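You operate a simulated robot arm through the tools that you are given. There is no shell and no other tool. Be economical: measure what you need, move in short steps, check, and stop when the job is done.

Carry out the task below with a simulated robot arm. There is one attempt and no reset: what you move stays moved.

TASK
Slide the chock along the top of the wooden-topped table until it stands next to the pick glass.

It is judged by the outcome, as a careful person would: the job done as asked, and still so three seconds after it is handed in. It fails if anything else is knocked over, pushed out of place, dropped, spilled or broken.

THE ROBOT
A 7-joint arm with a two-finger parallel gripper, fixed in place. Base frame: the origin is at the foot of the arm, x ahead of it, y to its left, z up; the work surface is at about z = 0.86. Lengths are in m, angles in rad, forces in N, time in s.
With the tool pointing down near the work surface it reaches from about 0.3 to 0.7 m from the base axis. Its first joint turns from -1.152 to 1.152 rad. Payload 1.57 kg.
Tool frame: the origin (TCP) lies between the finger pads and is the grasp point; the fingertips stand 0.03 m ahead of it; z points along the fingers, y is the line along which they close. The gripper opens to 0.11 m. The fingers are 0.024 m wide and 0.012 m thick; the gripper's body (0.048 by 0.112 m) begins 0.078 m behind the TCP.
Orientation is that of the tool frame in the base frame, as a unit quaternion [w, x, y, z]. With the fingers straight down and closing along the base's y, the tool's x points along the base's -x, its y along +y and its z along -z.

THE INTERFACE
- The arm moves only by the tool drive_tool. Its argument "targets" is a list of rows, each a list of 6 numbers: the shift along the base's x, y, z in m, then the turn, a rotation vector about the base's x, y, z in rad. In form: [[dx, dy, dz, ax, ay, az], ...]. A call has 1 to 10 rows; each row is the pose to reach, as a shift and turn from the pose commanded when the call began. "grip" is the opening, from 0 (shut) to 1 (fully open), set as the call begins (left out, the last holds). A row lasts 0.2 s, in which the tool goes at most 0.05 m and 0.15 rad; a call with a longer step from one row to the next is refused whole, and so is a gripper value outside its range. A pose out of reach is approached as far as the arm can. The call stops where the force on the tool passes 40 N (or 10 N more than at its start, if that is more) or the arm is blocked; 0.2 s more then pass. The fingers move at their own pace (about 0.108 m/s each) and stop on an object; they squeeze with about 28 N. The grip force told is the motor's: it shows also when the fingers shut on nothing. Time passes only in rows, and 0.2 s behind the last, so rows that repeat a pose let the fingers close. It gives the time, the measured TCP pose, the force on the tool (base axes), the opening and the grip force at its end, in the units of the frame above (readings bear some noise).
- Cameras (640 x 400 px; columns grow to the right, rows downward): "scene" is fixed at [0.1823, -0.4064, 1.4063]; the picture's right is [0.60, -0.80, 0.00], its down [-0.45, -0.33, -0.83] and it looks along [0.66, 0.49, -0.56] (base axes); focal length 318 px, centre (320, 200). "wrist" rides on the gripper at [-0.036, 0, -0.08] in the tool frame; the picture's right is [0.00, -1.00, 0.00], its down [0.97, 0.00, -0.24] and it looks along [0.24, 0.00, 0.97] (tool axes); focal length 218 px, centre (320, 200).
- snapshot(camera): a new picture of that camera. No time passes.
- measure_at(camera, pixels): there is no depth. For up to 12 entries [column, row, z] of the newest picture of that camera ("zoom" is the newest enlarged one), the place [x, y] in the base frame at which the ray of that pixel passes the height z, good to about 0.002 m. No time passes.
- inspect(camera, box): a new picture of the part [left, top, right, bottom] of that camera's present view, enlarged. No time passes.
- close_job(): hands the job in; it is judged then, once.

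Work in short steps. Measure before you move; look again where a grasp or a placing could have gone wrong, and mend it. You have 60 turns and 22 pictures in all, the two below and enlarged ones among them. Open the gripper and draw the arm clear of the work before you hand the job in, unless the task says otherwise; then end with one line.

The tools are called after "Request:" as a command line: name --pt "numbers of a row" for each row, then --argument value for the rest, lists and objects as JSON in quotes. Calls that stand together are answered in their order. drive_tool: Moves the arm, as the interface text tells. Its arguments: {"type":"object","properties":{"targets":{"type":"array","items":{"type":"array","items":{"type":"number"}}},"grip":{"type":"number"}},"required":["targets"]} The other tools are called the same way: snapshot (camera) takes a picture; measure_at (camera, pixels) gives the place at which the rays of pixels pass given heights; inspect (camera, box) takes an enlarged picture of a part of a camera's view; close_job () hands the job in.

At the start:

```text
time_s: 0.0
eef_pos: [0.48, -0.0875, 1.055]
tcp_rot: [0.0, 0.001, 1.0, 0.001]
contact_force: [0.4, -0.4, 0.0]
opening: 0.1103
grasp_force: 0.1
```

scene: 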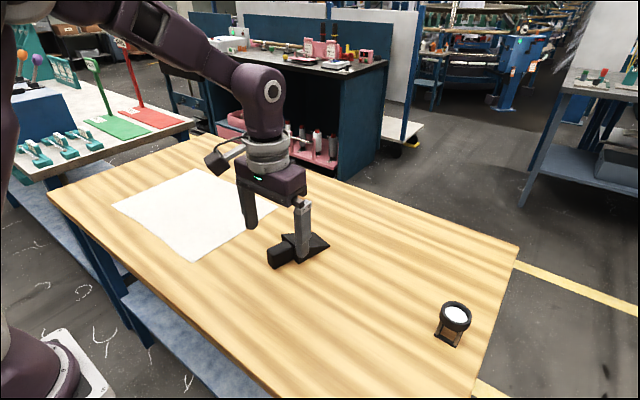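
wrist: 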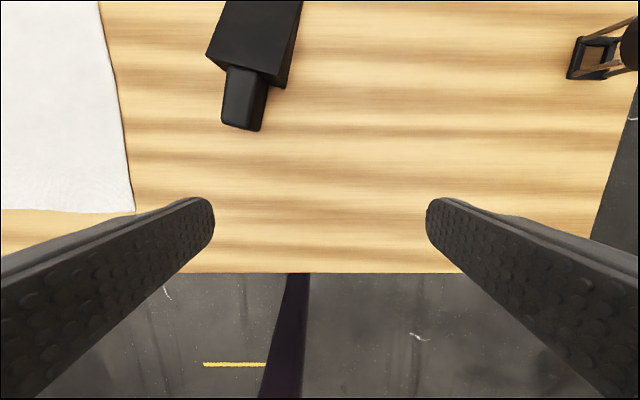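

The chock appears near scene (297,248) and the pick glass near (453,322). I enlarge the area around each and measure the outlines.

Request:
inspect --camera "scene" --box '[240, 200, 500, 362]'

Request:
measure_at --camera "wrist" --pixels '[[206, 55, 0.86], [280, 88, 0.86], [222, 124, 0.86], [258, 130, 0.86], [302, 2, 0.86], [218, 2, 0.86], [568, 77, 0.86], [605, 79, 0.86], [578, 37, 0.86], [120, 100, 0.86], [610, 200, 0.86], [400, 272, 0.86]]'

Request:
measure_at --camera "scene" --pixels '[[268, 268, 0.86], [330, 245, 0.86], [300, 260, 0.86], [435, 340, 0.86], [458, 347, 0.86], [470, 330, 0.86], [519, 245, 0.86], [478, 397, 0.86]]'

```text
2.46 times, centred on (370, 281) of scene
```

zoom: 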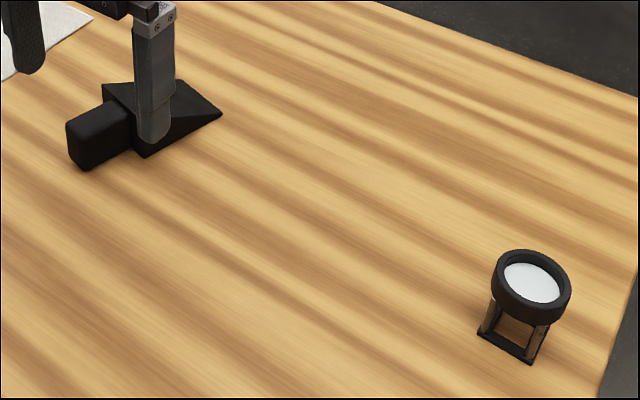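

```text
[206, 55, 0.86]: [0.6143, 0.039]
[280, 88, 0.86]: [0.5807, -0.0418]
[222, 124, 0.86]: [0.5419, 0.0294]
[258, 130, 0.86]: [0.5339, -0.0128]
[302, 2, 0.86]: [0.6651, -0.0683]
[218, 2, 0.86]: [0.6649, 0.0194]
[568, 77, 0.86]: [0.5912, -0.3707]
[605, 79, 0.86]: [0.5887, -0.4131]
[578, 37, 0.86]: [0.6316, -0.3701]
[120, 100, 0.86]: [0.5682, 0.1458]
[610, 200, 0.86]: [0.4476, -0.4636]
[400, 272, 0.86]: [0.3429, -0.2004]
```

```text
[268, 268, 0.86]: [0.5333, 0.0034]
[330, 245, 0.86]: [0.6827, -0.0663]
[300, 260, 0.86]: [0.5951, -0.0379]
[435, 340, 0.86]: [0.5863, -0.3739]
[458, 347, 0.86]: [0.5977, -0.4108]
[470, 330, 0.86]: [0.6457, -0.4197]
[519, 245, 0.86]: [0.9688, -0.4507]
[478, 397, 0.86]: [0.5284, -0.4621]
```

The chock spans roughly x 0.53–0.68, y -0.07–0.04, with its handle towards the base. The glass is near (0.61, -0.39). I move ahead at the same height to look at the chock from above.

Request:
drive_tool --pt "0.04 0.0 0.02 0 0 0" --pt "0.08 0.02 0.04 0 0 0" --pt "0.12 0.04 0.06 0 0 0" --pt "0.14 0.05 0.07 0 0 0"

Request:
snapshot --camera "wrist"

Request:
inspect --camera "scene" --box '[240, 205, 370, 286]'

```text
time_s: 1.0
eef_pos: [0.6196, -0.0391, 1.126]
tcp_rot: [0.001, 0.0, 1.0, 0.001]
contact_force: [-0.3, -0.5, -0.2]
opening: 0.1099
grasp_force: 0.1
```

```text
18 pictures are left
```

wrist: 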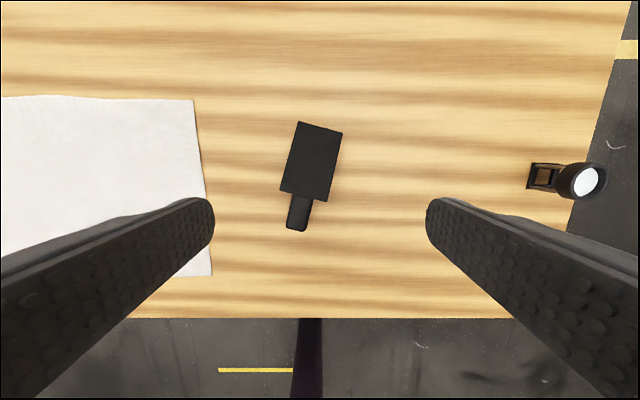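

```text
4.92 times, centred on (305, 246) of scene
```

zoom: 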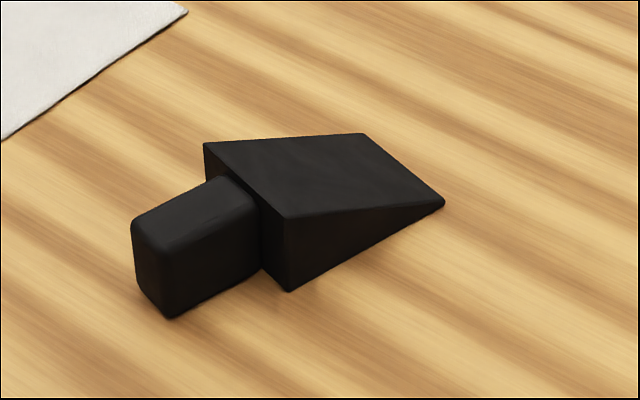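

The whole chock is visible in the wrist view: wedge corners (297,122), (342,132), (327,201), (280,191) and handle end (286,229)-(306,231). I measure these and use the zoom to find the heights.

Request:
measure_at --camera "wrist" --pixels '[[298, 122, 0.86], [342, 132, 0.86], [327, 201, 0.9], [280, 191, 0.9], [286, 229, 0.89], [306, 231, 0.89], [312, 200, 0.89], [290, 195, 0.89], [528, 188, 0.86], [558, 190, 0.86], [531, 163, 0.86], [586, 180, 0.91]]'

Request:
measure_at --camera "zoom" --pixels '[[290, 292, 0.86], [284, 217, 0.9], [284, 217, 0.91], [444, 203, 0.86], [363, 134, 0.86], [204, 143, 0.9], [170, 318, 0.86], [138, 290, 0.86], [167, 255, 0.89], [133, 225, 0.89], [260, 268, 0.86]]'

```text
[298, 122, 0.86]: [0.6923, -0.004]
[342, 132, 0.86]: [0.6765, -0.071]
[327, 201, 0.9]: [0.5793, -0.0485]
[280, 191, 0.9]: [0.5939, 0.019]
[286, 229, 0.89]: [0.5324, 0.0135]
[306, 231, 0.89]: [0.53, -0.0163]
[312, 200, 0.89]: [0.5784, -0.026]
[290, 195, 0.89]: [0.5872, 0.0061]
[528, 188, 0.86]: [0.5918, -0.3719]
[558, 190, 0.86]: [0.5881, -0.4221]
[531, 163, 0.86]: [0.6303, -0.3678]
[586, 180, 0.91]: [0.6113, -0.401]
```

```text
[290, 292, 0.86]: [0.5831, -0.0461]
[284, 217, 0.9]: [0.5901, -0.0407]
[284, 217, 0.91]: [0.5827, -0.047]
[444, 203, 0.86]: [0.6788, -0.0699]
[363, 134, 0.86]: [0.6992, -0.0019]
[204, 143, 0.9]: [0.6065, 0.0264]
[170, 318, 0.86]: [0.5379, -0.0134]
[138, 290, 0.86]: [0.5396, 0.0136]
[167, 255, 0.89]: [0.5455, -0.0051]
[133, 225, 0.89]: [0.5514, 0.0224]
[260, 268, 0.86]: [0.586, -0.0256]
```

The chock axis runs at about -0.245 rad. The handle centre is near (0.560, -0.005) and about 0.03 wide, the wedge is 0.068 wide and 0.05 high. I go above the handle, turn the gripper to match and check.

Request:
drive_tool --pt "-0.03 0.017 -0.02 0 0 -0.12" --pt "-0.06 0.033 -0.04 0 0 -0.245" --pt "-0.06 0.033 -0.08 0 0 -0.245" --pt "-0.06 0.033 -0.12 0 0 -0.245" --pt "-0.06 0.033 -0.155 0 0 -0.245"

Request:
snapshot --camera "wrist"

```text
time_s: 2.2
eef_pos: [0.5594, -0.0046, 0.9709]
tcp_rot: [0.002, 0.123, 0.992, 0.001]
contact_force: [0.3, 0.3, -0.3]
opening: 0.11
grasp_force: 0.1
```

```text
16 pictures are left
```

wrist: 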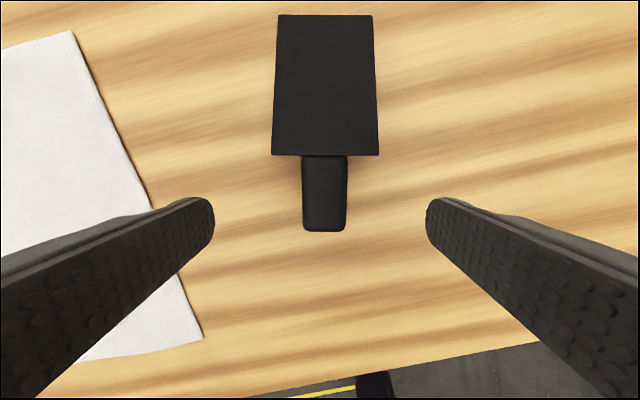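

Alignment is good, with the handle centred at column 325. I descend to TCP z≈0.897 with a small correction to the right.

Request:
measure_at --camera "wrist" --pixels '[[325, 229, 0.89], [325, 156, 0.91], [304, 190, 0.895], [347, 190, 0.895]]'

Request:
drive_tool --pt "0 -0.003 -0.03 0 0 0" --pt "0 -0.003 -0.055 0 0 0" --pt "0 -0.003 -0.073 0 0 0" --pt "0 -0.003 -0.073 0 0 0"

```text
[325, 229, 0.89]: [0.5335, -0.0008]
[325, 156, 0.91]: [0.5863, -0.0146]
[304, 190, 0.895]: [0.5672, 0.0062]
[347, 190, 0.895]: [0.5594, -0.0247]
```

```text
time_s: 3.2
eef_pos: [0.5582, -0.0107, 0.8969]
tcp_rot: [0.002, 0.123, 0.992, 0.0]
contact_force: [0.7, -0.1, 0.4]
opening: 0.1098
grasp_force: 0.0
```

The tool is in place around the handle with no contact. I close the gripper.

Request:
drive_tool --pt "0 0 0 0 0 0" --pt "0 0 0 0 0 0" --pt "0 0 0 0 0 0" --grip 0

Request:
snapshot --camera "wrist"

Request:
inspect --camera "scene" --box '[410, 285, 506, 345]'

```text
time_s: 4.0
eef_pos: [0.5598, -0.0097, 0.8964]
tcp_rot: [0.001, 0.123, 0.992, 0.001]
contact_force: [-0.9, 4.0, 1.3]
opening: 0.0316
grasp_force: 28.4
```

```text
15 pictures are left
```

wrist: 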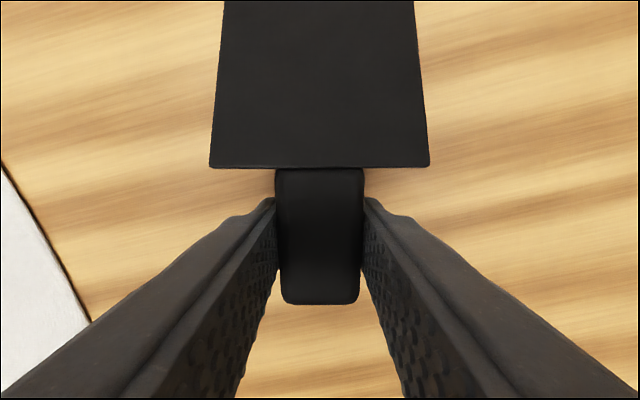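

```text
6.67 times, centred on (458, 315) of scene
```

zoom: 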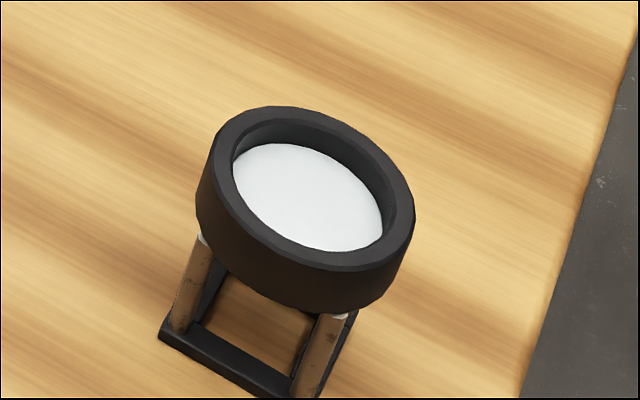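

The handle is held at 0.0316 m opening. I drag the chock flat along the table towards -y while turning it square, and stop short at y≈-0.23.

Request:
drive_tool --pt "0 -0.012 0 0 0 0.02" --pt "0 -0.034 0 0 0 0.05" --pt "-0.003 -0.058 0 0 0 0.085" --pt "-0.006 -0.082 0 0 0 0.12" --pt "-0.009 -0.106 0 0 0 0.155" --pt "-0.012 -0.13 0 0 0 0.19" --pt "-0.015 -0.154 0 0 0 0.22" --pt "-0.018 -0.178 0 0 0 0.245" --pt "-0.02 -0.202 0 0 0 0.245" --pt "-0.02 -0.22 0 0 0 0.245"

Request:
snapshot --camera "wrist"

Request:
inspect --camera "scene" --box '[330, 235, 506, 345]'

```text
time_s: 6.2
eef_pos: [0.5392, -0.2285, 0.897]
tcp_rot: [0.001, 0.0, 1.0, 0.0]
contact_force: [0.0, -0.6, 0.2]
opening: 0.0317
grasp_force: 27.6
```

```text
13 pictures are left
```

wrist: 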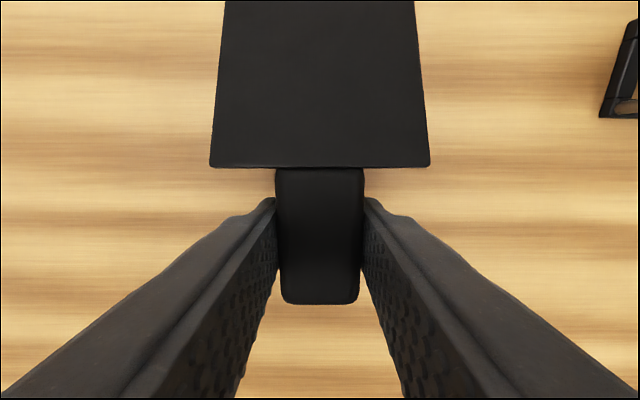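

```text
3.64 times, centred on (418, 290) of scene
```

zoom: 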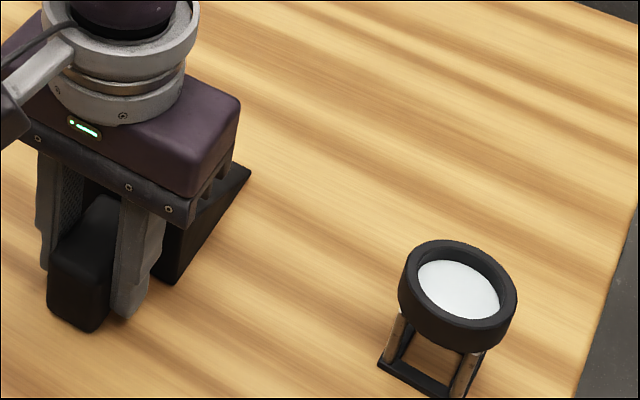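

The slide went cleanly and the chock is now square. I measure the wedge's right corner (430,167) and the glass's near-left corner (599,117) to find the remaining gap.

Request:
measure_at --camera "wrist" --pixels '[[430, 166, 0.91], [210, 166, 0.91], [599, 117, 0.86], [632, 22, 0.86]]'

Request:
measure_at --camera "zoom" --pixels '[[172, 285, 0.86], [400, 270, 0.92], [400, 270, 0.91], [518, 290, 0.92], [379, 364, 0.86], [440, 240, 0.92], [500, 345, 0.91]]'

```text
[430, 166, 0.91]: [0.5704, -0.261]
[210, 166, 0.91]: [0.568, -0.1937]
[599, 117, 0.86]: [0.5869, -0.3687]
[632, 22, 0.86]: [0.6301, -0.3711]
```

```text
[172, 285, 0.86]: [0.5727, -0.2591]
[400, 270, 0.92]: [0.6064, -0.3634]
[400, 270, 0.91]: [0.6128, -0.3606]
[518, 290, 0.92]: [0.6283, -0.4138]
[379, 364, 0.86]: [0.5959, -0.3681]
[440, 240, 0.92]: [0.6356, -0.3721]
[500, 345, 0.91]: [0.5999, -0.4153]
```

The wedge edge is at y≈-0.262 and the glass's outermost part is at ≈-0.361. I slide 0.084 m further, slowing at the end, which leaves a gap of about 15 mm.

Request:
drive_tool --pt "0 -0.015 0 0 0 0" --pt "0 -0.035 0 0 0 0" --pt "0 -0.055 0 0 0 0" --pt "0 -0.07 0 0 0 0" --pt "0 -0.08 0 0 0 0" --pt "0 -0.084 0 0 0 0"

Request:
snapshot --camera "wrist"

Request:
inspect --camera "scene" --box '[360, 255, 504, 345]'

```text
time_s: 7.6
eef_pos: [0.5403, -0.3123, 0.899]
tcp_rot: [0.001, 0.001, 1.0, 0.001]
contact_force: [0.1, -0.6, -3.1]
opening: 0.0321
grasp_force: 28.1
```

```text
11 pictures are left
```

wrist: 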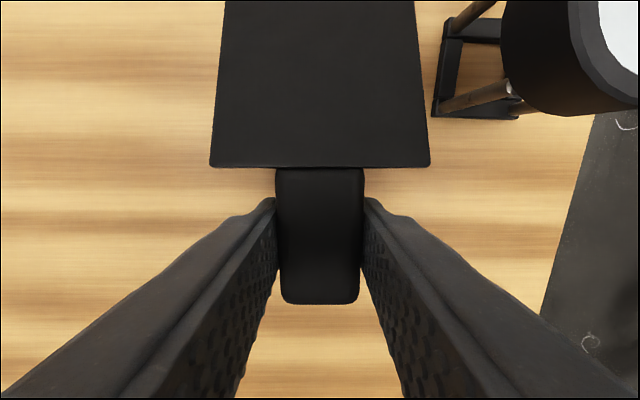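

```text
4.44 times, centred on (432, 300) of scene
```

zoom: 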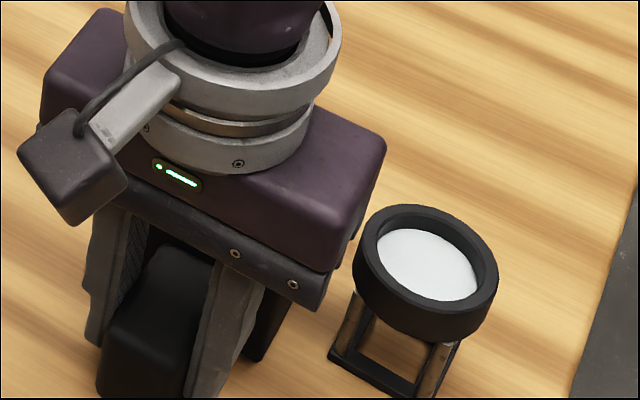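

The chock is beside the glass with a clear gap. The reading of -3.1 N and z of 0.899 suggests it may be slightly lifted, so I lower 3 mm to seat it.

Request:
drive_tool --pt "0 0 -0.0015 0 0 0" --pt "0 0 -0.003 0 0 0" --pt "0 0 -0.003 0 0 0"

```text
time_s: 8.4
eef_pos: [0.5374, -0.312, 0.8963]
tcp_rot: [0.001, -0.001, 1.0, 0.0]
contact_force: [-13.0, 7.3, 37.6]
opening: 0.0315
grasp_force: 27.7
```

It is now pressed onto the table at 37 N, so it is seated. I ease back up by 2.5 mm before releasing.

Request:
drive_tool --pt "0 0 0.0012 0 0 0" --pt "0 0 0.0025 0 0 0"

```text
time_s: 9.0
eef_pos: [0.5384, -0.3138, 0.8969]
tcp_rot: [0.002, 0.001, 1.0, 0.001]
contact_force: [-8.5, 2.5, 11.4]
opening: 0.032
grasp_force: 27.8
```

The load is down to 11 N. I ease up a little more, then open the gripper halfway.

Request:
drive_tool --pt "0 0 0.0006 0 0 0" --pt "0 0 0.0006 0 0 0"

Request:
drive_tool --pt "0 0 0 0 0 0" --pt "0 0 0 0 0 0" --pt "0 0 0 0 0 0" --grip 0.55

Request:
snapshot --camera "wrist"

```text
time_s: 9.6
eef_pos: [0.5397, -0.3119, 0.8966]
tcp_rot: [0.001, -0.001, 1.0, 0.002]
contact_force: [0.2, -1.1, -3.0]
opening: 0.0317
grasp_force: 27.6
```

```text
time_s: 10.4
eef_pos: [0.5399, -0.3121, 0.8984]
tcp_rot: [0.001, 0.001, 1.0, 0.001]
contact_force: [-0.2, -0.1, -0.6]
opening: 0.0605
grasp_force: 0.1
```

```text
9 pictures are left
```

wrist: 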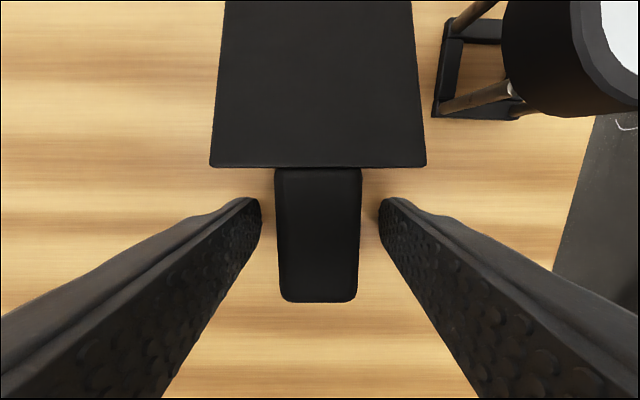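

The chock is released and the fingers are clear on both sides. I lift straight up, then back away towards +y.

Request:
drive_tool --pt "0 0 0.02 0 0 0" --pt "0 0 0.05 0 0 0" --pt "0 0 0.09 0 0 0" --pt "0 0 0.13 0 0 0" --pt "0 0 0.17 0 0 0" --pt "0 0.03 0.2 0 0 0" --pt "0 0.07 0.2 0 0 0" --pt "0 0.11 0.2 0 0 0" --pt "0 0.15 0.2 0 0 0" --pt "0 0.19 0.2 0 0 0"

Request:
inspect --camera "scene" --box '[360, 255, 520, 355]'

```text
time_s: 12.6
eef_pos: [0.5388, -0.1233, 1.0972]
tcp_rot: [0.001, 0.001, 1.0, 0.001]
contact_force: [0.9, -0.3, 0.7]
opening: 0.0604
grasp_force: 0.0
```

```text
4.00 times, centred on (440, 305) of scene
```

zoom: 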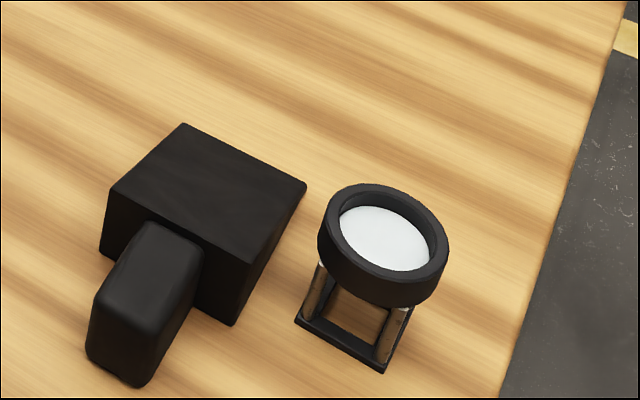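

The chock stands flat next to the pick glass with a small gap. The glass corner is at the same pixel as before (434,335), and the arm is clear, so I hand in.

Request:
close_job

```text
The job is handed in.
```

The chock now stands flat on the table, about 2 cm from the pick glass. The glass did not move, the gripper is open, and the arm is clear.
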